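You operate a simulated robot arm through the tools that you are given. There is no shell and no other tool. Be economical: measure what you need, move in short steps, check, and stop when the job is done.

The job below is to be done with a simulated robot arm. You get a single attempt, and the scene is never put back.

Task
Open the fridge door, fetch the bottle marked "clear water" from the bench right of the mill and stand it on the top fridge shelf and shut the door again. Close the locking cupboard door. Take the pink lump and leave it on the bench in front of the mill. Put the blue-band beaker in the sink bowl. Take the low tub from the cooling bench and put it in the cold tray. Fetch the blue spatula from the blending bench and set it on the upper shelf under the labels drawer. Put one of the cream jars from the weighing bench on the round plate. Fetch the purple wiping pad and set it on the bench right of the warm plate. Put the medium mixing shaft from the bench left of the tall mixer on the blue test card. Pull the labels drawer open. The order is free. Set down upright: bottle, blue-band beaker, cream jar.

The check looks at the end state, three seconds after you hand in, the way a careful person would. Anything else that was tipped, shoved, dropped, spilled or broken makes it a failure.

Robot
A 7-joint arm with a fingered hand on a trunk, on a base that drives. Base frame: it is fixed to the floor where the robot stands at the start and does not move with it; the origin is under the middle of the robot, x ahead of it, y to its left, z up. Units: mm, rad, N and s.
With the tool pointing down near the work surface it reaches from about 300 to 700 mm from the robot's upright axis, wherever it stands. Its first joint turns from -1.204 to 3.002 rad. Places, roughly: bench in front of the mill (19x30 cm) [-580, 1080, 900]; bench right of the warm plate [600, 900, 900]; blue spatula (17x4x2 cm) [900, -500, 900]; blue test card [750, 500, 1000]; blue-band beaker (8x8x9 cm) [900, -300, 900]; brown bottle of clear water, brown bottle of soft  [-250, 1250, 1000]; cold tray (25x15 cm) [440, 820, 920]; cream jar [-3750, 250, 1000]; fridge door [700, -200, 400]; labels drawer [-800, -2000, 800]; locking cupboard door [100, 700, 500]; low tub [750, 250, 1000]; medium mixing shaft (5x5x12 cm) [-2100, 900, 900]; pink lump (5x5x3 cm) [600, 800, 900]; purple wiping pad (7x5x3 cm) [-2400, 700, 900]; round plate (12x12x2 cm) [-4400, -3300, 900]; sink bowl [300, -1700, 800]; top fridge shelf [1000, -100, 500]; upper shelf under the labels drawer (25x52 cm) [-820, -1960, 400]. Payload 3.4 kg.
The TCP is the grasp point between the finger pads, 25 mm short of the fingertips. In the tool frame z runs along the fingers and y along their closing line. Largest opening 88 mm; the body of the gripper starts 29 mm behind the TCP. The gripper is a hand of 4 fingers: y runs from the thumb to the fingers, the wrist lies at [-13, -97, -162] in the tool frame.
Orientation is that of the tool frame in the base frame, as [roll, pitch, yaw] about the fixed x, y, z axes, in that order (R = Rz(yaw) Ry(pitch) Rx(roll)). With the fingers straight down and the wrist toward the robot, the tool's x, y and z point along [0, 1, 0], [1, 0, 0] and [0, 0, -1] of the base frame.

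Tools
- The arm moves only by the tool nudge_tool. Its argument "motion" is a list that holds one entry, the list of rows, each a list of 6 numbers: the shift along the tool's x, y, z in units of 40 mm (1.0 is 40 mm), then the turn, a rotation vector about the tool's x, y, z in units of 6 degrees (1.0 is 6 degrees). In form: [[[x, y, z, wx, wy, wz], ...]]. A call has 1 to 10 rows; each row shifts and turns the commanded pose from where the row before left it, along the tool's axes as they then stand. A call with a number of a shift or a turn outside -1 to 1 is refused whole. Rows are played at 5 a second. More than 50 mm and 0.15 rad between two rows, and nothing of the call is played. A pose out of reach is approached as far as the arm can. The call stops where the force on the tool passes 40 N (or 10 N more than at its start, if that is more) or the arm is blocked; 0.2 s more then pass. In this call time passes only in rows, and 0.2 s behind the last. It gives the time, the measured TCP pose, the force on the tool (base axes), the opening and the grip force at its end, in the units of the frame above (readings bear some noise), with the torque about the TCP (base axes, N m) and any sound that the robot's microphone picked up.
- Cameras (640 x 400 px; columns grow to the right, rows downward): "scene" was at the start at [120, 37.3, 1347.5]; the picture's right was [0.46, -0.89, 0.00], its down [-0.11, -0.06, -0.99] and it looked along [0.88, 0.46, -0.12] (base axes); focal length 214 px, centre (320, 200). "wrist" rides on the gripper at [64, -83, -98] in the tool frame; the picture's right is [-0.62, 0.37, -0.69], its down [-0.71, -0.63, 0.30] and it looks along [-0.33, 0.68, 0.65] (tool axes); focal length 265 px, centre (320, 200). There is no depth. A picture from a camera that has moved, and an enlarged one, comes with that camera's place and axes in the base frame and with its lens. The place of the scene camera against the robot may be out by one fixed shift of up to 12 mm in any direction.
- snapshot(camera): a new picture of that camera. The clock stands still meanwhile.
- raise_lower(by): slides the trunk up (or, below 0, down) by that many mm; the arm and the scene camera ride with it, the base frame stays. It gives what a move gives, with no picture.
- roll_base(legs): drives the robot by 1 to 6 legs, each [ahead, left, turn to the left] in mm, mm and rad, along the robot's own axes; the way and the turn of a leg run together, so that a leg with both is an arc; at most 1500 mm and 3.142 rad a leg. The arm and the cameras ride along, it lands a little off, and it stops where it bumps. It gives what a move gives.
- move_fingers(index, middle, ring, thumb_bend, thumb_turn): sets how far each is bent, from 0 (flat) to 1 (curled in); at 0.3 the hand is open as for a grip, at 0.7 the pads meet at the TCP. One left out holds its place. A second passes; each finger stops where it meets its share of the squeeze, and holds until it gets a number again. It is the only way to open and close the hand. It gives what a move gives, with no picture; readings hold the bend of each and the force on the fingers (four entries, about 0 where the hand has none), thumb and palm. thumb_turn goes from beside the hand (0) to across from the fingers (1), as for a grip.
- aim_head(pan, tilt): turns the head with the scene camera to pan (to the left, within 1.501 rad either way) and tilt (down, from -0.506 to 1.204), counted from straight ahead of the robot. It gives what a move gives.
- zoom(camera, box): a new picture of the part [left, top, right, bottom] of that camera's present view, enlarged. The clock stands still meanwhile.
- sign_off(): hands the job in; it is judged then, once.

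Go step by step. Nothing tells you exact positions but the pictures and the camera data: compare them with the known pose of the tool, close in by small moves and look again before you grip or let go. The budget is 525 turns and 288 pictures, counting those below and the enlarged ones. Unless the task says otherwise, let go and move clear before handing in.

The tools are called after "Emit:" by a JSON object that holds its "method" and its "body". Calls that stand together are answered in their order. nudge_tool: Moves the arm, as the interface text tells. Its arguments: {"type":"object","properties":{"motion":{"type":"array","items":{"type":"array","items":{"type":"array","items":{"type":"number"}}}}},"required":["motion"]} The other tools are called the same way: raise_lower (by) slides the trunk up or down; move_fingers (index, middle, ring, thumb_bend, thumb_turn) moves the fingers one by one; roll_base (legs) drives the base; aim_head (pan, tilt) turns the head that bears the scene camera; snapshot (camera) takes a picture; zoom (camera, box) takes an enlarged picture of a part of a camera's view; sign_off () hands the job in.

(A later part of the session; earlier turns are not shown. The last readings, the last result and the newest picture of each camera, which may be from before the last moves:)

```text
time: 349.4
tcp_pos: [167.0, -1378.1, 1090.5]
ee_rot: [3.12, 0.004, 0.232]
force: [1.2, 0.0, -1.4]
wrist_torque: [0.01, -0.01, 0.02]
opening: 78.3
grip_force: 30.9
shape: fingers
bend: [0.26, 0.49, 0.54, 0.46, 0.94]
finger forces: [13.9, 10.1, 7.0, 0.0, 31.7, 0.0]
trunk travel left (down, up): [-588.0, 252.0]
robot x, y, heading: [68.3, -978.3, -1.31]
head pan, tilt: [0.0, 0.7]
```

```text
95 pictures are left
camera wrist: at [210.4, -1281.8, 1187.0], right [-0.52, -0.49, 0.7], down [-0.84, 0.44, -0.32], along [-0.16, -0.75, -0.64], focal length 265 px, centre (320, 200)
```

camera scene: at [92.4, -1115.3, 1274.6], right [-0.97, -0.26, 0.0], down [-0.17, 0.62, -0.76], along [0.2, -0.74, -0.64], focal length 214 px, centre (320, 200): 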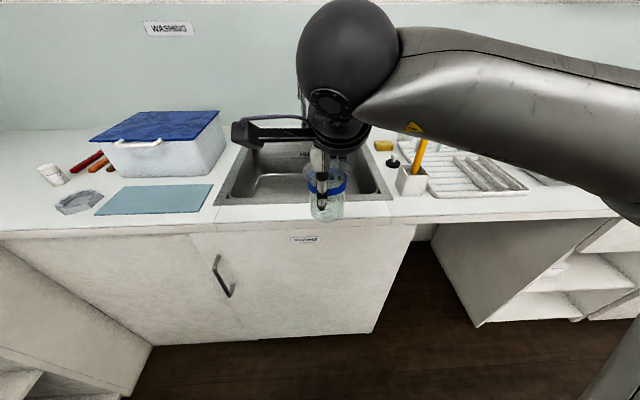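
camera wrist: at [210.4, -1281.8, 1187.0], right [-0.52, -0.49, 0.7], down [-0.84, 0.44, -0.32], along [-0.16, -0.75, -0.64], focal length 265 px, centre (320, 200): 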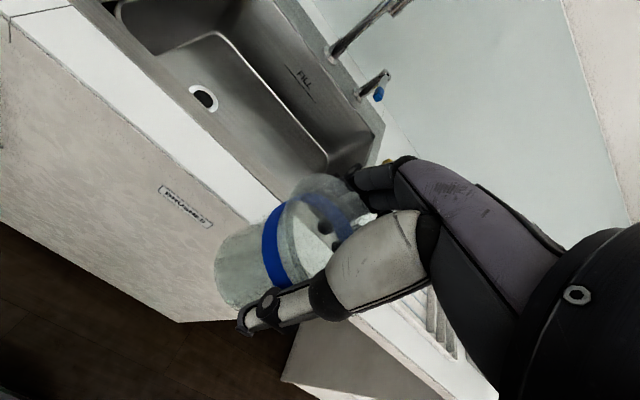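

The sink bowl spans n −443…31; I'll set the beaker down in its right part. Drive in and move above.

Emit:
{"method": "roll_base", "body": {"legs": [[160, -60, 0.02]]}}

Emit:
{"method": "nudge_tool", "body": {"motion": [[[0, 0.9, 0, 0, 0, 0], [0, 0.9, 0, 0, 0, 0], [-0.3, 0.9, 0, 0, 0, 0], [-0.3, 0.9, 0, 0, 0, 0], [-0.3, 0.3, 0, 0, 0, 0]]]}}

Emit:
{"method": "snapshot", "body": {"camera": "scene"}}

Emit:
{"method": "snapshot", "body": {"camera": "wrist"}}

```text
time: 350.8
tcp_pos: [161.0, -1549.4, 1090.7]
ee_rot: [3.121, 0.005, 0.253]
force: [0.2, 0.9, -0.3]
wrist_torque: [0.03, 0.01, -0.01]
opening: 78.3
grip_force: 31.0
shape: fingers
bend: [0.26, 0.49, 0.54, 0.46, 0.94]
finger forces: [14.0, 10.1, 7.0, 0.0, 31.6, 0.0]
trunk travel left (down, up): [-588.0, 252.0]
robot x, y, heading: [58.7, -1151.1, -1.285]
head pan, tilt: [0.0, 0.7]
```

```text
time: 352.0
tcp_pos: [165.2, -1709.6, 1094.2]
ee_rot: [3.119, 0.002, 0.253]
force: [-0.4, 0.1, 0.4]
wrist_torque: [-0.06, 0.0, 0.02]
opening: 78.3
grip_force: 31.0
shape: fingers
bend: [0.26, 0.49, 0.54, 0.46, 0.94]
finger forces: [13.7, 10.3, 6.8, 0.0, 31.5, 0.1]
trunk travel left (down, up): [-588.0, 252.0]
robot x, y, heading: [56.9, -1152.5, -1.286]
head pan, tilt: [0.0, 0.7]
```

```text
94 pictures are left
camera scene: at [80.3, -1286.9, 1274.6], right [-0.96, -0.28, 0.0], down [-0.18, 0.62, -0.76], along [0.21, -0.73, -0.64], focal length 214 px, centre (320, 200)
```

scene: 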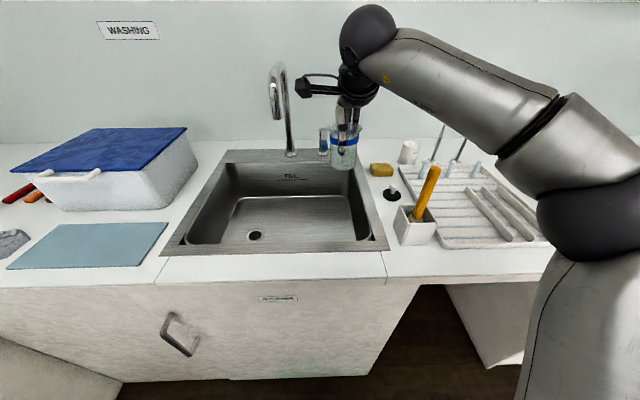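

```text
93 pictures are left
camera wrist: at [206.3, -1611.8, 1190.3], right [-0.51, -0.5, 0.7], down [-0.85, 0.42, -0.32], along [-0.14, -0.76, -0.64], focal length 265 px, centre (320, 200)
```

wrist: 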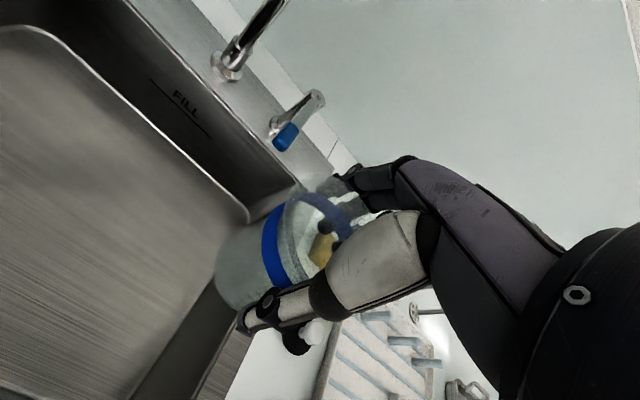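

Emit:
{"method": "nudge_tool", "body": {"motion": [[[0.6, 0.2, 0, 0, 0, 0], [0.6, 0.3, 0, 0, 0, 0], [0.53, 0.3, 0, 0, 0, 0]]]}}

Emit:
{"method": "raise_lower", "body": {"by": -150}}

Emit:
{"method": "snapshot", "body": {"camera": "scene"}}

Emit:
{"method": "snapshot", "body": {"camera": "wrist"}}

```text
time: 352.8
tcp_pos: [241.9, -1722.7, 1093.5]
ee_rot: [3.118, 0.006, 0.252]
force: [0.0, 0.5, -0.9]
wrist_torque: [0.01, -0.02, -0.01]
opening: 78.1
grip_force: 30.8
shape: fingers
bend: [0.26, 0.49, 0.54, 0.46, 0.94]
finger forces: [13.7, 10.3, 6.8, 0.1, 31.4, 0.0]
trunk travel left (down, up): [-588.0, 252.0]
robot x, y, heading: [57.5, -1151.4, -1.285]
head pan, tilt: [0.0, 0.7]
```

```text
time: 354.6
tcp_pos: [240.3, -1721.2, 943.5]
ee_rot: [3.12, 0.004, 0.253]
force: [0.0, 0.2, -1.7]
wrist_torque: [0.01, -0.03, 0.0]
opening: 78.1
grip_force: 31.4
shape: fingers
bend: [0.26, 0.49, 0.54, 0.46, 0.94]
finger forces: [13.7, 10.3, 6.6, 0.0, 31.5, 0.1]
trunk travel left (down, up): [-438.0, 402.0]
robot x, y, heading: [53.6, -1149.1, -1.288]
head pan, tilt: [0.0, 0.7]
```

```text
92 pictures are left
camera scene: at [80.8, -1286.7, 1124.7], right [-0.96, -0.28, 0.0], down [-0.18, 0.62, -0.76], along [0.21, -0.73, -0.64], focal length 214 px, centre (320, 200)
```

scene: 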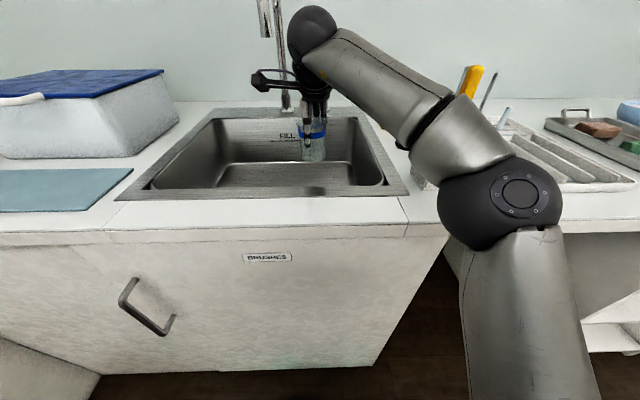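

```text
91 pictures are left
camera wrist: at [281.6, -1623.8, 1040.7], right [-0.51, -0.5, 0.7], down [-0.85, 0.42, -0.32], along [-0.14, -0.76, -0.64], focal length 265 px, centre (320, 200)
```

wrist: 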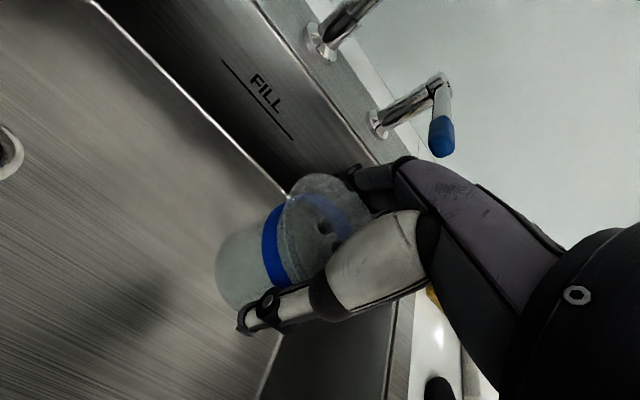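

I shift the beaker 52 mm left and a bit toward me, between the drain and the right wall, then lower.

Emit:
{"method": "nudge_tool", "body": {"motion": [[[0.65, -0.25, 0, 0, 0, 0], [0.65, -0.25, 0, 0, 0, 0]]]}}

Emit:
{"method": "raise_lower", "body": {"by": -50}}

Emit:
{"method": "snapshot", "body": {"camera": "wrist"}}

```text
time: 355.2
tcp_pos: [286.7, -1689.5, 942.9]
ee_rot: [3.121, 0.003, 0.253]
force: [0.4, 0.3, -0.9]
wrist_torque: [0.01, 0.03, 0.02]
opening: 78.1
grip_force: 30.8
shape: fingers
bend: [0.26, 0.49, 0.54, 0.46, 0.94]
finger forces: [13.7, 10.2, 6.9, 0.0, 31.4, 0.0]
trunk travel left (down, up): [-438.0, 402.0]
robot x, y, heading: [57.4, -1148.6, -1.289]
head pan, tilt: [0.0, 0.7]
```

```text
time: 356.1
tcp_pos: [285.7, -1690.3, 894.3]
ee_rot: [3.118, 0.004, 0.253]
force: [0.7, -0.3, 0.4]
wrist_torque: [0.02, -0.01, 0.0]
opening: 78.2
grip_force: 31.4
shape: fingers
bend: [0.26, 0.49, 0.54, 0.46, 0.94]
finger forces: [13.7, 10.2, 6.9, 0.0, 31.4, 0.0]
trunk travel left (down, up): [-388.0, 452.0]
robot x, y, heading: [54.7, -1153.5, -1.285]
head pan, tilt: [0.0, 0.7]
```

```text
90 pictures are left
camera wrist: at [327.4, -1592.5, 990.4], right [-0.51, -0.5, 0.7], down [-0.85, 0.42, -0.32], along [-0.14, -0.76, -0.64], focal length 265 px, centre (320, 200)
```

wrist: 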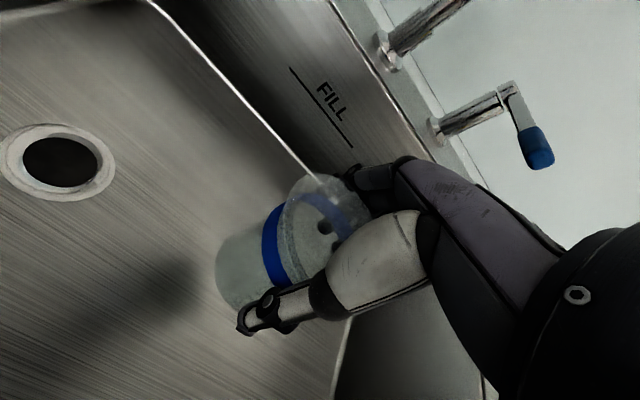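

Emit:
{"method": "nudge_tool", "body": {"motion": [[[0, 0, 0.25, 0, 0, 0], [0, 0, 0.2, 0, 0, 0], [0, 0, 0.15, 0, 0, 0], [0, 0, 0.15, 0, 0, 0]]]}}

```text
time: 357.1
tcp_pos: [287.0, -1690.1, 864.1]
ee_rot: [3.12, 0.004, 0.255]
force: [0.3, -0.2, -1.1]
wrist_torque: [0.0, -0.01, 0.0]
opening: 77.9
grip_force: 31.2
shape: fingers
bend: [0.26, 0.49, 0.54, 0.46, 0.94]
finger forces: [13.5, 10.2, 6.8, 0.0, 31.2, 0.1]
trunk travel left (down, up): [-388.0, 452.0]
robot x, y, heading: [55.9, -1150.2, -1.289]
head pan, tilt: [0.0, 0.7]
```

Emit:
{"method": "nudge_tool", "body": {"motion": [[[0, 0, 0.15, 0, 0, 0], [0, 0, 0.15, 0, 0, 0]]]}}

Emit:
{"method": "snapshot", "body": {"camera": "wrist"}}

```text
time: 357.7
tcp_pos: [285.8, -1692.7, 852.0]
ee_rot: [3.12, 0.003, 0.251]
force: [0.1, 0.2, -0.6]
wrist_torque: [-0.02, 0.03, -0.01]
opening: 78.2
grip_force: 31.0
shape: fingers
bend: [0.26, 0.49, 0.54, 0.46, 0.94]
finger forces: [13.6, 10.1, 6.8, 0.0, 31.1, 0.1]
trunk travel left (down, up): [-388.0, 452.0]
robot x, y, heading: [53.7, -1147.5, -1.288]
head pan, tilt: [0.0, 0.7]
```

```text
89 pictures are left
camera wrist: at [327.0, -1594.1, 948.0], right [-0.51, -0.5, 0.7], down [-0.85, 0.42, -0.32], along [-0.14, -0.76, -0.64], focal length 265 px, centre (320, 200)
```

wrist: 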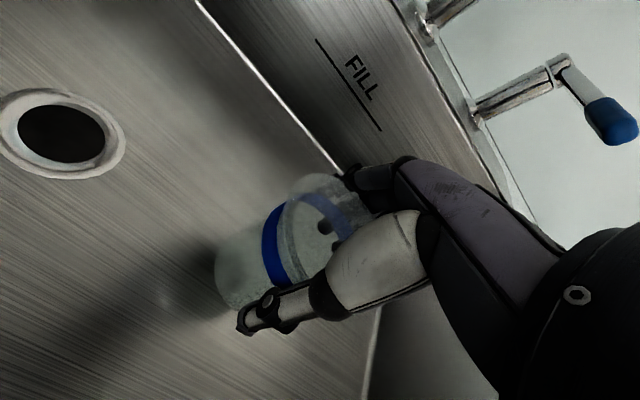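

Emit:
{"method": "nudge_tool", "body": {"motion": [[[0, 0, 0.15, 0, 0, 0], [0, 0, 0.15, 0, 0, 0], [0, 0, 0.12, 0, 0, 0]]]}}

Emit:
{"method": "nudge_tool", "body": {"motion": [[[0, 0, 0.12, 0, 0, 0], [0, 0, 0.12, 0, 0, 0]]]}}

```text
time: 358.5
tcp_pos: [286.5, -1693.2, 834.7]
ee_rot: [3.118, 0.003, 0.253]
force: [0.8, 0.5, -1.2]
wrist_torque: [0.01, 0.02, 0.0]
opening: 78.2
grip_force: 31.0
shape: fingers
bend: [0.26, 0.49, 0.54, 0.46, 0.94]
finger forces: [13.5, 10.4, 6.8, 0.1, 31.2, 0.0]
trunk travel left (down, up): [-388.0, 452.0]
robot x, y, heading: [53.8, -1149.8, -1.284]
head pan, tilt: [0.0, 0.7]
```

```text
time: 359.1
tcp_pos: [285.7, -1692.4, 825.2]
ee_rot: [3.118, 0.003, 0.253]
force: [-0.2, 0.4, -0.5]
wrist_torque: [-0.01, 0.01, -0.02]
opening: 78.2
grip_force: 30.8
shape: fingers
bend: [0.26, 0.49, 0.54, 0.46, 0.94]
finger forces: [13.7, 10.3, 6.7, 0.1, 31.2, 0.0]
trunk travel left (down, up): [-388.0, 452.0]
robot x, y, heading: [53.1, -1152.4, -1.284]
head pan, tilt: [0.0, 0.7]
```

Emit:
{"method": "nudge_tool", "body": {"motion": [[[0, 0, 0.12, 0, 0, 0], [0, 0, 0.12, 0, 0, 0]]]}}

Emit:
{"method": "snapshot", "body": {"camera": "wrist"}}

Emit:
{"method": "zoom", "body": {"camera": "scene", "box": [190, 60, 430, 220]}}

```text
time: 359.7
tcp_pos: [284.0, -1690.5, 820.8]
ee_rot: [3.109, -0.001, 0.248]
force: [-4.2, -0.9, 29.5]
wrist_torque: [-0.51, -0.15, -0.04]
opening: 79.1
grip_force: 37.2
shape: fingers
bend: [0.25, 0.49, 0.54, 0.47, 0.94]
finger forces: [19.0, 10.6, 7.8, 0.0, 36.2, 0.0]
trunk travel left (down, up): [-388.0, 452.0]
robot x, y, heading: [54.7, -1155.8, -1.288]
head pan, tilt: [0.0, 0.7]
```

```text
88 pictures are left
camera wrist: at [325.0, -1591.8, 918.1], right [-0.52, -0.49, 0.7], down [-0.84, 0.42, -0.33], along [-0.14, -0.76, -0.63], focal length 265 px, centre (320, 200)
```

wrist: 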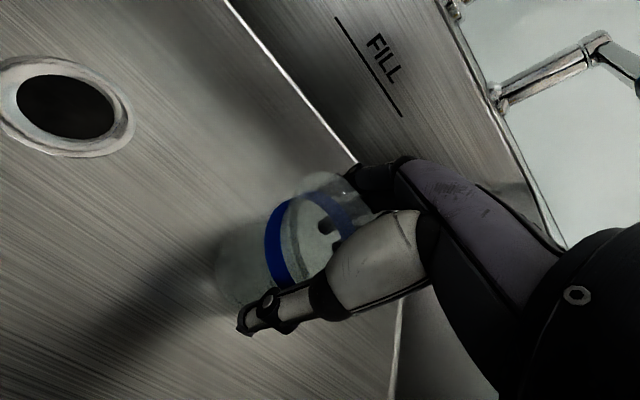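

```text
2.50 times, centred on (310, 140) of scene
camera zoom: at [78.4, -1282.9, 1075.8], right [-0.96, -0.28, 0.0], down [-0.18, 0.62, -0.77], along [0.21, -0.74, -0.64], focal length 536 px, centre (345, 350)
```

zoom: 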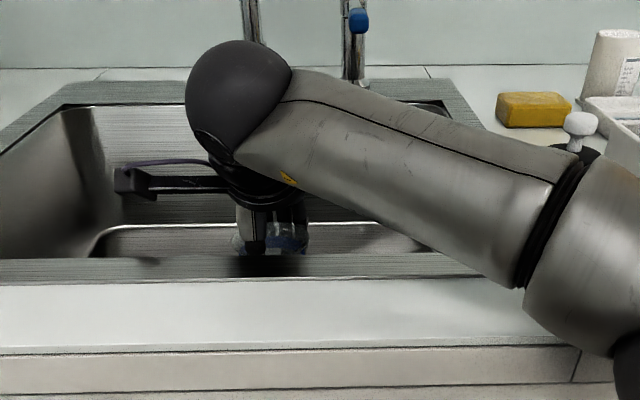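

Beaker bottom touches the sink floor. Ease and release.

Emit:
{"method": "nudge_tool", "body": {"motion": [[[0, 0, -0.12, 0, 0, 0]]]}}

Emit:
{"method": "move_fingers", "body": {"index": 0.15, "middle": 0.3, "ring": 0.3, "thumb_bend": 0.25}}

Emit:
{"method": "snapshot", "body": {"camera": "wrist"}}

```text
time: 360.1
tcp_pos: [283.6, -1690.1, 823.3]
ee_rot: [3.115, 0.004, 0.253]
force: [-4.6, -2.0, 20.8]
wrist_torque: [-0.51, -0.18, -0.13]
opening: 78.8
grip_force: 35.6
shape: fingers
bend: [0.25, 0.48, 0.54, 0.47, 0.94]
finger forces: [18.0, 10.6, 8.0, 0.0, 34.3, 0.1]
trunk travel left (down, up): [-388.0, 452.0]
robot x, y, heading: [53.8, -1154.7, -1.288]
head pan, tilt: [0.0, 0.7]
```

```text
time: 361.1
tcp_pos: [286.4, -1690.6, 821.8]
ee_rot: [3.118, 0.004, 0.254]
force: [-0.4, 0.0, -0.1]
wrist_torque: [0.02, 0.01, 0.0]
opening: 105.4
grip_force: 0.0
shape: fingers
bend: [0.15, 0.3, 0.3, 0.25, 0.97]
finger forces: [0.0, 0.0, 0.1, 0.1, 0.2, 0.0]
trunk travel left (down, up): [-388.0, 452.0]
robot x, y, heading: [56.0, -1151.1, -1.286]
head pan, tilt: [0.0, 0.7]
```

```text
86 pictures are left
camera wrist: at [327.5, -1592.8, 917.8], right [-0.51, -0.5, 0.7], down [-0.85, 0.42, -0.32], along [-0.14, -0.76, -0.64], focal length 265 px, centre (320, 200)
```

wrist: 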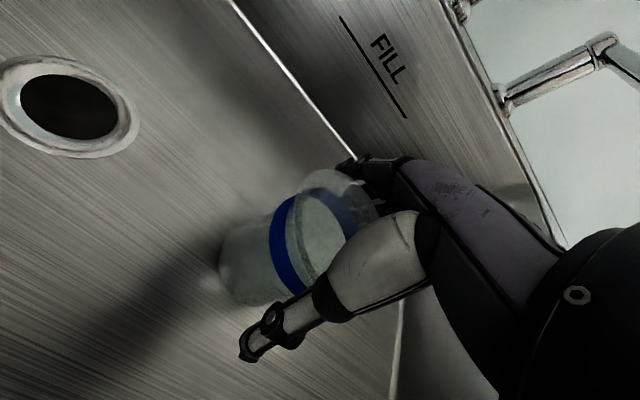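

Emit:
{"method": "raise_lower", "body": {"by": 200}}

Emit:
{"method": "snapshot", "body": {"camera": "wrist"}}

```text
time: 363.3
tcp_pos: [286.9, -1692.9, 1020.7]
ee_rot: [3.118, 0.002, 0.252]
force: [0.7, -1.1, -0.6]
wrist_torque: [-0.02, -0.02, 0.03]
opening: 105.5
grip_force: 0.0
shape: fingers
bend: [0.15, 0.3, 0.3, 0.25, 0.97]
finger forces: [0.0, 0.0, 0.1, 0.0, 0.1, 0.0]
trunk travel left (down, up): [-588.0, 252.0]
robot x, y, heading: [55.9, -1148.5, -1.288]
head pan, tilt: [0.0, 0.7]
```

```text
85 pictures are left
camera wrist: at [327.7, -1594.4, 1117.1], right [-0.51, -0.5, 0.7], down [-0.85, 0.42, -0.32], along [-0.14, -0.76, -0.64], focal length 265 px, centre (320, 200)
```

wrist: 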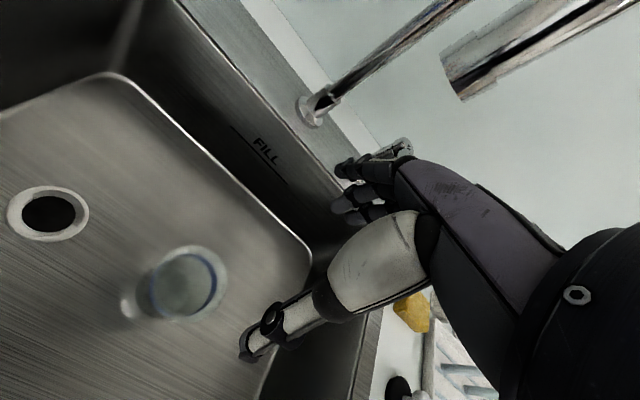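

The beaker stands upright in the sink bowl. Now the blue spatula: retract, drive to the blending bench.

Emit:
{"method": "nudge_tool", "body": {"motion": [[[0, -0.9, 0, 0, 0, 0], [0, -0.9, -0.5, 0, 0, 0], [0, -0.9, -0.8, 0, 0, 0], [0, -0.9, -0.8, 0, 0, 0]]]}}

Emit:
{"method": "roll_base", "body": {"legs": [[-300, 0, 0], [0, 0, 1.571], [0, 125, 0], [330, 0, 0]]}}

Emit:
{"method": "nudge_tool", "body": {"motion": [[[0, 0, 0, 0, 0, 1], [0, 0, 0, 0, 0, 1], [0, 0, 0, 0, 0, 1], [0.3, 0.2, 0, 0, 0, 1], [0.3, 0.2, 0, 0, 0, 1], [0.3, 0.2, 0, 0, 0, 1], [0.3, 0, 0, 0, 0, 1], [0.3, 0, 0, 0, 0, 1], [0.3, 0, 0, 0, 0, 1], [0.3, 0, 0, 0, 0, 1]]]}}

Emit:
{"method": "snapshot", "body": {"camera": "wrist"}}

```text
time: 364.3
tcp_pos: [251.4, -1549.6, 1101.4]
ee_rot: [3.118, 0.003, 0.254]
force: [0.3, 0.3, -0.1]
wrist_torque: [-0.01, 0.03, 0.02]
opening: 105.7
grip_force: 0.1
shape: fingers
bend: [0.15, 0.3, 0.3, 0.25, 0.97]
finger forces: [0.0, 0.0, 0.0, 0.0, 0.1, 0.0]
trunk travel left (down, up): [-588.0, 252.0]
robot x, y, heading: [56.6, -1155.9, -1.287]
head pan, tilt: [0.0, 0.7]
```

```text
time: 372.8
tcp_pos: [652.2, -452.9, 1100.5]
ee_rot: [3.12, 0.004, 1.828]
force: [-0.2, 0.3, 0.1]
wrist_torque: [0.0, 0.02, 0.0]
opening: 105.6
grip_force: 0.0
shape: fingers
bend: [0.15, 0.3, 0.3, 0.25, 0.97]
finger forces: [0.0, 0.0, 0.0, 0.0, 0.0, 0.0]
trunk travel left (down, up): [-588.0, 252.0]
robot x, y, heading: [254.5, -652.3, 0.287]
head pan, tilt: [0.0, 0.7]
```

```text
time: 375.2
tcp_pos: [718.0, -442.5, 1107.1]
ee_rot: [-3.085, -0.058, 0.767]
force: [-0.1, -0.2, -0.1]
wrist_torque: [0.0, -0.02, -0.02]
opening: 105.4
grip_force: 0.0
shape: fingers
bend: [0.15, 0.3, 0.3, 0.25, 0.97]
finger forces: [0.1, 0.1, 0.0, 0.0, 0.0, 0.1]
out of reach, approached as far as the arm can: row 9, 10
trunk travel left (down, up): [-588.0, 252.0]
robot x, y, heading: [251.9, -650.9, 0.287]
head pan, tilt: [0.0, 0.7]
stopped in row 10: the arm was blocked; the commanded pose is now the measured one
```

```text
84 pictures are left
camera wrist: at [705.8, -347.7, 1213.5], right [-0.19, -0.75, 0.63], down [-0.95, -0.02, -0.31], along [0.25, -0.66, -0.71], focal length 265 px, centre (320, 200)
```

wrist: 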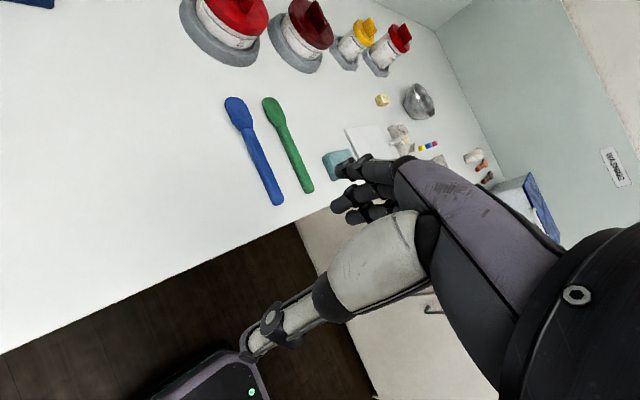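

Emit:
{"method": "roll_base", "body": {"legs": [[78, 0, 0]]}}

Emit:
{"method": "move_fingers", "body": {"index": 0.5, "middle": 0.5, "ring": 0.5, "thumb_bend": 0.5}}

Emit:
{"method": "nudge_tool", "body": {"motion": [[[-0.18, 0.9, 0, 0, 0, 1], [-0.18, 0.9, 0, 0, 0, 1], [-0.1, 0.9, 0.2, 0, 0, 1], [-0.1, 0.9, 0.2, 0, 0, 1]]]}}

Emit:
{"method": "snapshot", "body": {"camera": "wrist"}}

```text
time: 376.2
tcp_pos: [794.9, -420.6, 1106.6]
ee_rot: [-3.088, -0.058, 0.767]
force: [-0.2, -0.5, 1.2]
wrist_torque: [-0.02, 0.04, 0.0]
opening: 105.6
grip_force: 0.1
shape: fingers
bend: [0.15, 0.3, 0.3, 0.25, 0.97]
finger forces: [0.1, 0.0, 0.0, 0.1, 0.0, 0.1]
trunk travel left (down, up): [-588.0, 252.0]
robot x, y, heading: [328.2, -628.6, 0.291]
head pan, tilt: [0.0, 0.7]
```

```text
time: 377.2
tcp_pos: [793.0, -422.8, 1107.4]
ee_rot: [-3.086, -0.061, 0.766]
force: [-0.1, 0.1, -0.1]
wrist_torque: [-0.03, 0.04, 0.02]
opening: 42.0
grip_force: 0.1
shape: fingers
bend: [0.5, 0.5, 0.5, 0.5, 0.97]
finger forces: [0.0, 0.0, 0.0, 0.0, 0.1, 0.0]
trunk travel left (down, up): [-588.0, 252.0]
robot x, y, heading: [328.1, -627.0, 0.286]
head pan, tilt: [0.0, 0.7]
```

```text
time: 378.2
tcp_pos: [857.5, -551.9, 1081.3]
ee_rot: [-3.066, -0.033, 0.348]
force: [-0.7, -1.2, -0.1]
wrist_torque: [-0.01, 0.0, 0.02]
opening: 42.4
grip_force: 0.0
shape: fingers
bend: [0.5, 0.5, 0.5, 0.5, 0.97]
finger forces: [0.0, 0.0, 0.1, 0.0, 0.0, 0.1]
trunk travel left (down, up): [-588.0, 252.0]
robot x, y, heading: [329.0, -631.2, 0.288]
head pan, tilt: [0.0, 0.7]
```

```text
83 pictures are left
camera wrist: at [889.5, -460.3, 1187.7], right [-0.46, -0.61, 0.64], down [-0.89, 0.37, -0.28], along [-0.07, -0.7, -0.71], focal length 265 px, centre (320, 200)
```

wrist: 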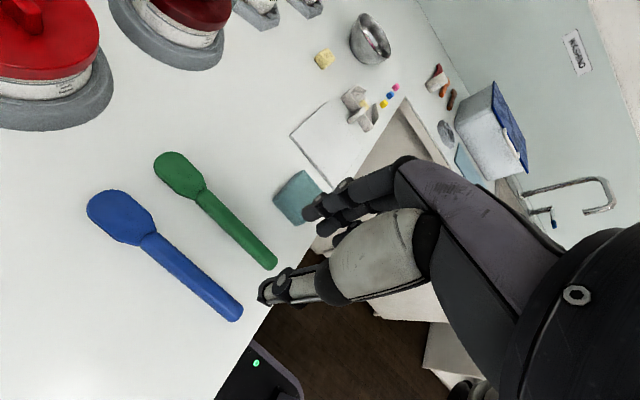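

Emit:
{"method": "nudge_tool", "body": {"motion": [[[0.5, -0.3, 0, -0.72, 0, 0], [0, 0, 0.9, 0, 0, 0], [0, 0, 0.9, 0, 0, 0], [0, 0, 0.9, 0, 0, 0]]]}}

Emit:
{"method": "snapshot", "body": {"camera": "wrist"}}

```text
time: 379.2
tcp_pos: [875.0, -531.1, 973.4]
ee_rot: [3.14, -0.035, 0.346]
force: [-0.8, 0.7, 0.3]
wrist_torque: [0.01, -0.03, 0.0]
opening: 42.2
grip_force: 0.0
shape: fingers
bend: [0.5, 0.5, 0.5, 0.5, 0.97]
finger forces: [0.0, 0.0, 0.0, 0.0, 0.0, 0.0]
trunk travel left (down, up): [-588.0, 252.0]
robot x, y, heading: [326.9, -627.7, 0.287]
head pan, tilt: [0.0, 0.7]
```

```text
82 pictures are left
camera wrist: at [904.4, -432.9, 1073.8], right [-0.48, -0.56, 0.67], down [-0.88, 0.35, -0.33], along [-0.05, -0.75, -0.66], focal length 265 px, centre (320, 200)
```

wrist: 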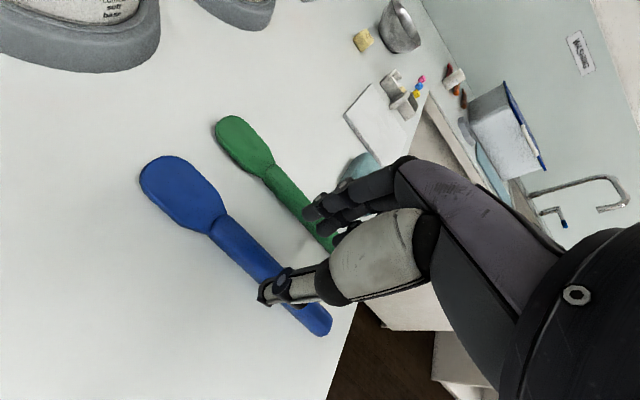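

Emit:
{"method": "nudge_tool", "body": {"motion": [[[0, 0, 0.6, 0, 0, 0], [0, 0, 0.45, 0, 0, 0]]]}}

Emit:
{"method": "snapshot", "body": {"camera": "wrist"}}

```text
time: 379.9
tcp_pos: [876.3, -532.2, 931.9]
ee_rot: [3.14, -0.032, 0.349]
force: [0.1, 0.3, -0.4]
wrist_torque: [0.02, 0.01, 0.02]
opening: 42.2
grip_force: 0.1
shape: fingers
bend: [0.5, 0.5, 0.5, 0.5, 0.97]
finger forces: [0.0, 0.0, 0.0, 0.1, 0.1, 0.0]
trunk travel left (down, up): [-588.0, 252.0]
robot x, y, heading: [329.9, -630.4, 0.286]
head pan, tilt: [0.0, 0.7]
```

```text
81 pictures are left
camera wrist: at [904.9, -433.1, 1032.4], right [-0.48, -0.56, 0.67], down [-0.88, 0.35, -0.33], along [-0.05, -0.75, -0.66], focal length 265 px, centre (320, 200)
```

wrist: 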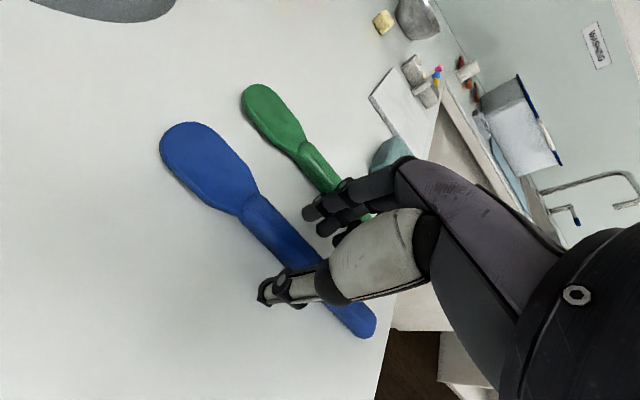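

Emit:
{"method": "move_fingers", "body": {"index": 0.75, "middle": 0.75, "ring": 0.75, "thumb_bend": 0.72}}

Emit:
{"method": "nudge_tool", "body": {"motion": [[[0, 0, -0.4, 0, 0, 0], [0, 0, -0.9, 0, 0, 0], [0, 0, -0.9, 0, 0, 0], [0, 0, -0.9, 0, 0, 0]]]}}

Emit:
{"method": "snapshot", "body": {"camera": "wrist"}}

```text
time: 380.9
tcp_pos: [876.0, -531.0, 932.1]
ee_rot: [3.14, -0.031, 0.349]
force: [-0.4, 0.2, -1.0]
wrist_torque: [-0.02, -0.05, -0.02]
opening: 11.8
grip_force: 11.0
shape: fingers
bend: [0.73, 0.74, 0.75, 0.62, 0.95]
finger forces: [7.5, 3.6, 0.5, 0.0, 11.8, 0.1]
trunk travel left (down, up): [-588.0, 252.0]
robot x, y, heading: [327.8, -631.2, 0.288]
head pan, tilt: [0.0, 0.7]
```

```text
time: 381.9
tcp_pos: [871.1, -529.2, 1056.8]
ee_rot: [3.137, -0.032, 0.349]
force: [0.1, -0.4, -0.8]
wrist_torque: [0.0, 0.03, -0.03]
opening: 12.1
grip_force: 11.8
shape: fingers
bend: [0.73, 0.74, 0.75, 0.62, 0.95]
finger forces: [7.6, 3.7, 0.5, 0.1, 11.8, 0.1]
trunk travel left (down, up): [-588.0, 252.0]
robot x, y, heading: [330.1, -630.0, 0.286]
head pan, tilt: [0.0, 0.7]
```

```text
80 pictures are left
camera wrist: at [900.2, -432.3, 1156.9], right [-0.48, -0.56, 0.67], down [-0.88, 0.35, -0.33], along [-0.05, -0.75, -0.66], focal length 265 px, centre (320, 200)
```

wrist: 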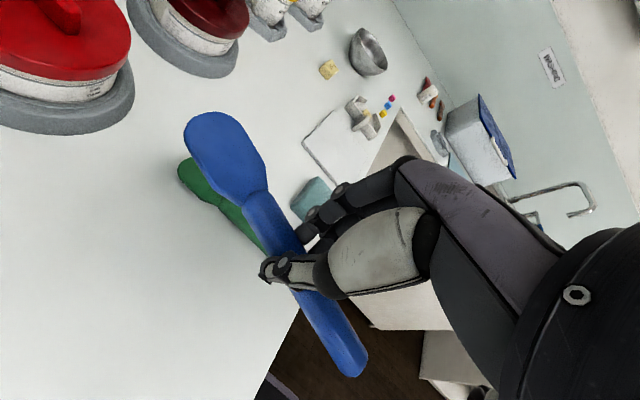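

Spatula held. Turn the hand back forward and retract, then drive to the labels drawer.

Emit:
{"method": "nudge_tool", "body": {"motion": [[[-0.3, 0, -0.5, 0, 0, -1], [-0.5, 0, 0, 0, 0, -1], [-0.5, 0, 0, 0, 0, -1], [-0.5, 0, 0, 0, 0, -1], [-0.5, 0, 0, 0, 0, -1], [-0.4, 0, 0, 0, 0, -1], [-0.3, 0, 0, 0, 0, -1], [0, 0, 0, 0, 0, -1]]]}}

Emit:
{"method": "nudge_tool", "body": {"motion": [[[0, -0.5, 0, 0, 0, -1], [0, -0.5, 0, 0, 0, -1], [0, -0.5, 0, 0, 0, -1], [0, -0.5, 0, 0, 0, -1], [0, -0.5, 0, 0, 0, -1], [0, -0.5, 0, 0, 0, -1]]]}}

Emit:
{"method": "roll_base", "body": {"legs": [[-800, 0, 0], [-700, 0, 0], [0, 0, -1.571]]}}

Emit:
{"method": "snapshot", "body": {"camera": "scene"}}

```text
time: 383.6
tcp_pos: [779.0, -605.5, 1073.0]
ee_rot: [3.116, -0.021, 1.19]
force: [0.0, -0.1, -0.1]
wrist_torque: [-0.01, -0.02, 0.01]
opening: 11.9
grip_force: 11.7
shape: fingers
bend: [0.73, 0.74, 0.75, 0.62, 0.95]
finger forces: [7.5, 3.6, 0.5, 0.1, 11.6, 0.1]
trunk travel left (down, up): [-588.0, 252.0]
robot x, y, heading: [324.7, -628.3, 0.279]
head pan, tilt: [0.0, 0.7]
```

```text
time: 385.1
tcp_pos: [662.4, -591.4, 1071.4]
ee_rot: [3.108, -0.001, 1.815]
force: [-0.4, 0.7, -0.5]
wrist_torque: [-0.04, -0.04, 0.03]
opening: 11.9
grip_force: 11.8
shape: fingers
bend: [0.73, 0.74, 0.75, 0.62, 0.95]
finger forces: [7.6, 3.6, 0.5, 0.0, 11.7, 0.0]
trunk travel left (down, up): [-588.0, 252.0]
robot x, y, heading: [327.7, -633.2, 0.287]
head pan, tilt: [0.0, 0.7]
```

```text
time: 396.6
tcp_pos: [-1072.4, -1399.2, 1070.8]
ee_rot: [3.112, -0.001, 0.24]
force: [0.9, 0.7, -0.8]
wrist_torque: [-0.04, -0.02, 0.0]
opening: 11.8
grip_force: 11.3
shape: fingers
bend: [0.73, 0.74, 0.75, 0.62, 0.95]
finger forces: [7.2, 3.4, 0.4, 0.1, 11.3, 0.1]
trunk travel left (down, up): [-588.0, 252.0]
robot x, y, heading: [-1108.6, -1059.7, -1.291]
head pan, tilt: [0.0, 0.7]
```

```text
79 pictures are left
camera scene: at [-1084.2, -1198.0, 1274.6], right [-0.96, -0.28, 0.0], down [-0.18, 0.62, -0.76], along [0.21, -0.73, -0.64], focal length 214 px, centre (320, 200)
```

scene: 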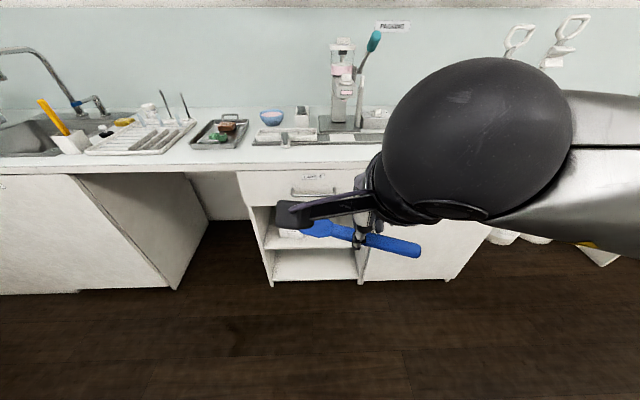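

The labels drawer cabinet is straight ahead (handle near z 756, upper shelf near z 440). Lower the trunk and look inside.

Emit:
{"method": "raise_lower", "body": {"by": -400}}

Emit:
{"method": "aim_head", "body": {"pan": 0.2, "tilt": 0.5}}

Emit:
{"method": "snapshot", "body": {"camera": "scene"}}

Emit:
{"method": "snapshot", "body": {"camera": "wrist"}}

```text
time: 400.5
tcp_pos: [-1071.9, -1397.4, 671.3]
ee_rot: [3.109, -0.002, 0.239]
force: [0.5, 1.1, -1.2]
wrist_torque: [-0.02, -0.03, -0.03]
opening: 11.6
grip_force: 11.1
shape: fingers
bend: [0.73, 0.74, 0.75, 0.62, 0.95]
finger forces: [7.3, 3.4, 0.3, 0.0, 11.2, 0.0]
trunk travel left (down, up): [-188.0, 652.0]
robot x, y, heading: [-1108.8, -1064.0, -1.287]
head pan, tilt: [0.0, 0.7]
```

```text
time: 401.2
tcp_pos: [-1072.7, -1397.9, 671.1]
ee_rot: [3.11, -0.003, 0.239]
force: [0.8, -0.1, -0.7]
wrist_torque: [-0.02, -0.05, 0.02]
opening: 11.6
grip_force: 10.7
shape: fingers
bend: [0.73, 0.74, 0.75, 0.62, 0.95]
finger forces: [7.2, 3.4, 0.4, 0.0, 11.1, 0.0]
trunk travel left (down, up): [-188.0, 652.0]
robot x, y, heading: [-1110.8, -1061.7, -1.286]
head pan, tilt: [0.201, 0.499]
```

```text
78 pictures are left
camera scene: at [-1065.6, -1197.0, 892.3], right [-0.89, -0.46, 0.0], down [-0.22, 0.42, -0.88], along [0.41, -0.78, -0.48], focal length 214 px, centre (320, 200)
```

scene: 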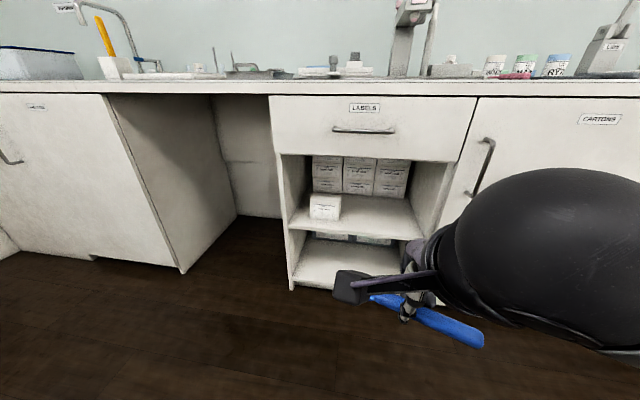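

```text
77 pictures are left
camera wrist: at [-1030.4, -1299.9, 766.6], right [-0.52, -0.48, 0.7], down [-0.84, 0.43, -0.33], along [-0.15, -0.76, -0.63], focal length 265 px, centre (320, 200)
```

wrist: 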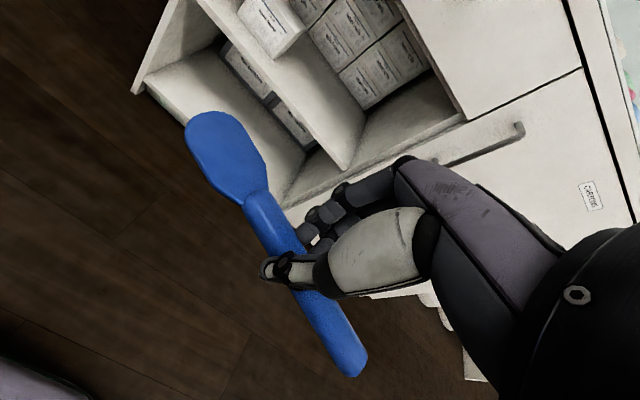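

The upper shelf (z≈402, opening up to 687) has free room at its front middle-right. I lower the trunk fully, drive closer and bring the hand low.

Emit:
{"method": "raise_lower", "body": {"by": -186}}

Emit:
{"method": "roll_base", "body": {"legs": [[250, -60, 0]]}}

Emit:
{"method": "snapshot", "body": {"camera": "wrist"}}

Emit:
{"method": "snapshot", "body": {"camera": "scene"}}

```text
time: 403.2
tcp_pos: [-1072.7, -1398.7, 485.3]
ee_rot: [3.11, -0.002, 0.239]
force: [0.4, 0.0, 0.0]
wrist_torque: [0.03, -0.03, 0.02]
opening: 11.5
grip_force: 11.4
shape: fingers
bend: [0.73, 0.74, 0.75, 0.62, 0.95]
finger forces: [7.2, 3.4, 0.4, 0.0, 11.2, 0.0]
trunk travel left (down, up): [-2.0, 838.0]
robot x, y, heading: [-1110.2, -1064.7, -1.294]
head pan, tilt: [0.201, 0.499]
```

```text
time: 405.1
tcp_pos: [-1058.1, -1651.2, 483.9]
ee_rot: [3.109, -0.001, 0.246]
force: [-0.6, 1.3, -0.1]
wrist_torque: [0.01, -0.01, -0.01]
opening: 11.8
grip_force: 10.9
shape: fingers
bend: [0.73, 0.74, 0.75, 0.62, 0.95]
finger forces: [7.2, 3.4, 0.4, 0.0, 11.3, 0.0]
trunk travel left (down, up): [-2.0, 838.0]
robot x, y, heading: [-1101.5, -1318.0, -1.287]
head pan, tilt: [0.201, 0.499]
```

```text
76 pictures are left
camera wrist: at [-1016.6, -1551.9, 580.6], right [-0.52, -0.49, 0.7], down [-0.84, 0.43, -0.33], along [-0.14, -0.76, -0.63], focal length 265 px, centre (320, 200)
```

wrist: 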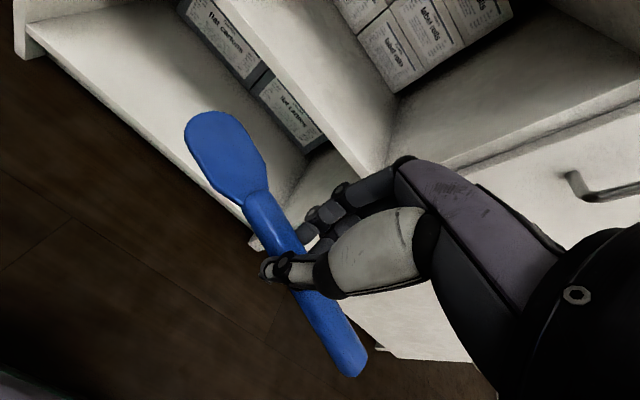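

```text
75 pictures are left
camera scene: at [-1052.4, -1449.1, 706.4], right [-0.88, -0.47, 0.0], down [-0.22, 0.42, -0.88], along [0.41, -0.78, -0.48], focal length 214 px, centre (320, 200)
```

scene: 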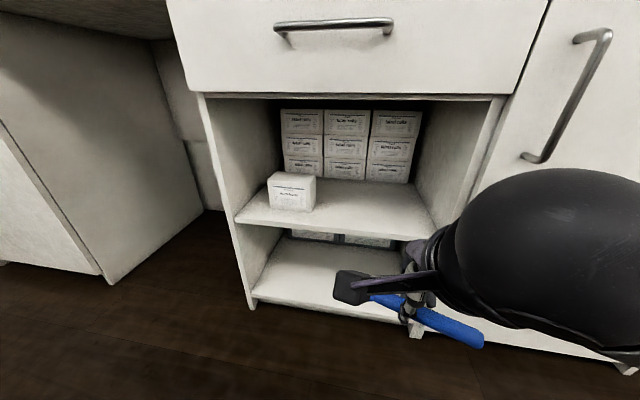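

Emit:
{"method": "nudge_tool", "body": {"motion": [[[0.6, 0, 0.4, 0, 0, 0], [0.65, 0, 0.4, 0, 0, 0], [0, 0.8, 0, 0, 0, 0], [0, 0.8, 0, 0, 0, 0], [0, 0.8, 0, 0, 0, 0]]]}}

Emit:
{"method": "roll_base", "body": {"legs": [[80, 0, 0]]}}

Emit:
{"method": "snapshot", "body": {"camera": "scene"}}

Emit:
{"method": "snapshot", "body": {"camera": "wrist"}}

```text
time: 406.3
tcp_pos: [-983.7, -1732.5, 458.7]
ee_rot: [3.109, -0.004, 0.247]
force: [0.0, 0.0, -0.5]
wrist_torque: [0.01, -0.02, -0.01]
opening: 11.7
grip_force: 11.3
shape: fingers
bend: [0.73, 0.74, 0.75, 0.62, 0.95]
finger forces: [7.4, 3.4, 0.4, 0.0, 11.3, 0.0]
trunk travel left (down, up): [-2.0, 838.0]
robot x, y, heading: [-1098.3, -1316.9, -1.284]
head pan, tilt: [0.201, 0.499]
```

```text
time: 407.3
tcp_pos: [-960.7, -1807.9, 458.2]
ee_rot: [3.107, -0.002, 0.246]
force: [0.0, 0.2, -0.6]
wrist_torque: [0.02, 0.0, 0.03]
opening: 11.5
grip_force: 10.4
shape: fingers
bend: [0.73, 0.74, 0.75, 0.62, 0.95]
finger forces: [7.3, 3.3, 0.4, 0.0, 11.2, 0.0]
trunk travel left (down, up): [-2.0, 838.0]
robot x, y, heading: [-1071.9, -1390.1, -1.278]
head pan, tilt: [0.201, 0.499]
```

```text
74 pictures are left
camera scene: at [-1029.8, -1525.0, 706.4], right [-0.88, -0.47, 0.0], down [-0.22, 0.42, -0.88], along [0.41, -0.78, -0.48], focal length 214 px, centre (320, 200)
```

scene: 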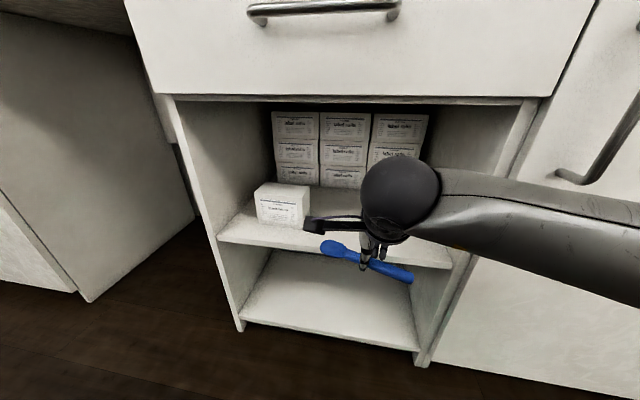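

```text
73 pictures are left
camera wrist: at [-919.6, -1709.0, 553.4], right [-0.52, -0.49, 0.7], down [-0.84, 0.43, -0.33], along [-0.14, -0.76, -0.63], focal length 265 px, centre (320, 200)
```

wrist: 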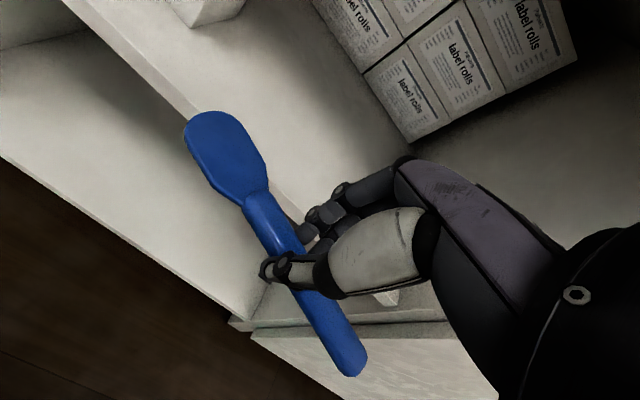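

Emit:
{"method": "nudge_tool", "body": {"motion": [[[-0.4, 0, 0.2, 0, 0, 0], [0, 0.7, 0, 0, 0, 0], [0, 0.7, 0, 0, 0, 0], [0, 0.7, 0, 0, 0, 0], [0, 0.7, 0, 0, 0, 0], [0, 0.7, 0, 0, 0, 0]]]}}

Emit:
{"method": "snapshot", "body": {"camera": "wrist"}}

Emit:
{"method": "snapshot", "body": {"camera": "scene"}}

```text
time: 408.7
tcp_pos: [-942.8, -1948.5, 454.7]
ee_rot: [3.108, -0.003, 0.247]
force: [-0.3, 0.5, -0.2]
wrist_torque: [-0.03, -0.02, 0.02]
opening: 11.5
grip_force: 11.0
shape: fingers
bend: [0.73, 0.74, 0.75, 0.62, 0.95]
finger forces: [7.3, 3.4, 0.4, 0.0, 11.2, 0.1]
trunk travel left (down, up): [-2.0, 838.0]
robot x, y, heading: [-1072.1, -1393.2, -1.282]
head pan, tilt: [0.201, 0.499]
```

```text
72 pictures are left
camera wrist: at [-901.6, -1850.0, 549.2], right [-0.52, -0.49, 0.7], down [-0.84, 0.43, -0.33], along [-0.14, -0.76, -0.63], focal length 265 px, centre (320, 200)
```

wrist: 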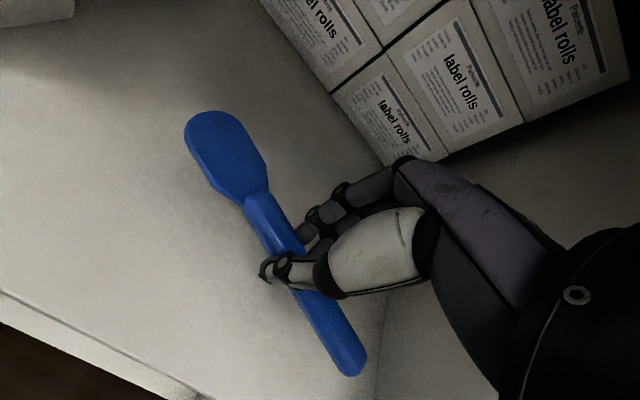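

```text
71 pictures are left
camera scene: at [-1029.9, -1525.0, 706.4], right [-0.88, -0.47, 0.0], down [-0.22, 0.42, -0.88], along [0.41, -0.78, -0.48], focal length 214 px, centre (320, 200)
```

scene: 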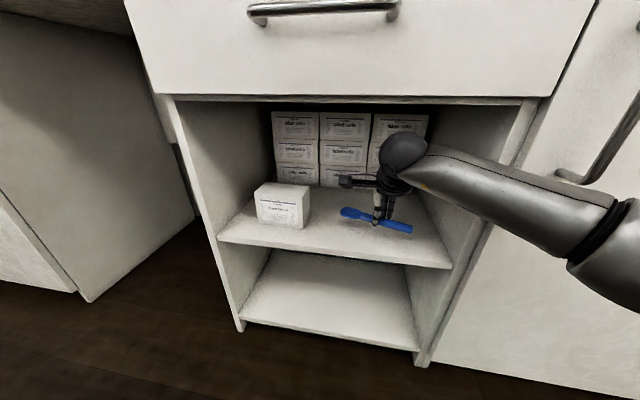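

The spatula is over the free shelf. Lower and release.

Emit:
{"method": "nudge_tool", "body": {"motion": [[[0, 0, 0.3, 0, 0, 0], [0, 0, 0.15, 0, 0, 0]]]}}

Emit:
{"method": "nudge_tool", "body": {"motion": [[[0, 0, 0.12, 0, 0, 0]]]}}

```text
time: 409.3
tcp_pos: [-941.5, -1949.2, 435.6]
ee_rot: [3.109, -0.001, 0.246]
force: [0.3, 0.3, -0.3]
wrist_torque: [0.01, -0.02, 0.05]
opening: 11.6
grip_force: 11.2
shape: fingers
bend: [0.73, 0.74, 0.75, 0.62, 0.95]
finger forces: [7.2, 3.4, 0.4, 0.0, 11.2, 0.0]
trunk travel left (down, up): [-2.0, 838.0]
robot x, y, heading: [-1078.1, -1390.8, -1.287]
head pan, tilt: [0.201, 0.499]
```

```text
time: 409.7
tcp_pos: [-942.4, -1949.2, 430.5]
ee_rot: [3.109, -0.003, 0.246]
force: [1.1, 1.9, 0.3]
wrist_torque: [0.01, 0.02, 0.01]
opening: 11.4
grip_force: 11.5
shape: fingers
bend: [0.73, 0.74, 0.75, 0.62, 0.95]
finger forces: [7.4, 3.4, 0.4, 0.0, 11.2, 0.1]
trunk travel left (down, up): [-2.0, 838.0]
robot x, y, heading: [-1074.1, -1391.4, -1.283]
head pan, tilt: [0.201, 0.499]
```

Emit:
{"method": "nudge_tool", "body": {"motion": [[[0, 0, 0.1, 0, 0, 0]]]}}

Emit:
{"method": "move_fingers", "body": {"index": 0.5, "middle": 0.5, "ring": 0.5, "thumb_bend": 0.5}}

Emit:
{"method": "nudge_tool", "body": {"motion": [[[0, 0, -0.5, 0, 0, 0], [0, 0, -0.4, 0, 0, 0], [0, -0.8, 0, 0, 0, 0], [0, -0.9, 0, 0, 0, 0], [0, -0.9, 0, 0, 0, 0], [0, -0.9, 0, 0, 0, 0], [0, -0.9, 0, 0, 0, 0]]]}}

Emit:
{"method": "snapshot", "body": {"camera": "scene"}}

```text
time: 410.1
tcp_pos: [-942.4, -1948.1, 427.0]
ee_rot: [3.108, -0.001, 0.247]
force: [1.3, 0.3, -0.3]
wrist_torque: [-0.03, -0.04, -0.03]
opening: 11.5
grip_force: 11.2
shape: fingers
bend: [0.73, 0.74, 0.75, 0.62, 0.95]
finger forces: [7.3, 3.3, 0.4, 0.0, 11.2, 0.0]
trunk travel left (down, up): [-2.0, 838.0]
robot x, y, heading: [-1073.4, -1393.7, -1.283]
head pan, tilt: [0.201, 0.499]
```

```text
time: 411.1
tcp_pos: [-941.5, -1949.4, 425.9]
ee_rot: [3.108, -0.002, 0.245]
force: [0.1, -0.1, 0.6]
wrist_torque: [-0.02, 0.01, 0.02]
opening: 41.1
grip_force: 0.1
shape: fingers
bend: [0.5, 0.5, 0.5, 0.5, 0.97]
finger forces: [0.0, 0.0, 0.0, 0.0, 0.0, 0.0]
trunk travel left (down, up): [-2.0, 838.0]
robot x, y, heading: [-1074.6, -1389.8, -1.283]
head pan, tilt: [0.201, 0.499]
```

```text
time: 412.7
tcp_pos: [-983.9, -1775.8, 457.7]
ee_rot: [3.109, -0.002, 0.244]
force: [-0.4, 0.6, -0.2]
wrist_torque: [-0.03, 0.02, 0.01]
opening: 41.1
grip_force: 0.1
shape: fingers
bend: [0.5, 0.5, 0.5, 0.5, 0.97]
finger forces: [0.0, 0.0, 0.0, 0.0, 0.0, 0.0]
trunk travel left (down, up): [-2.0, 838.0]
robot x, y, heading: [-1078.1, -1392.9, -1.286]
head pan, tilt: [0.201, 0.499]
```

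```text
70 pictures are left
camera scene: at [-1029.8, -1525.1, 706.3], right [-0.88, -0.47, 0.0], down [-0.22, 0.42, -0.88], along [0.41, -0.78, -0.48], focal length 214 px, centre (320, 200)
```

scene: 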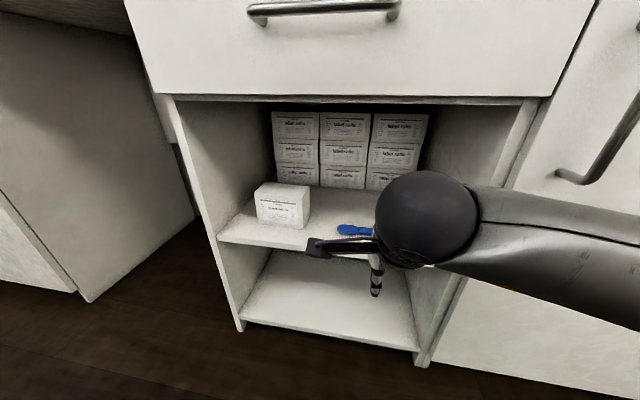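

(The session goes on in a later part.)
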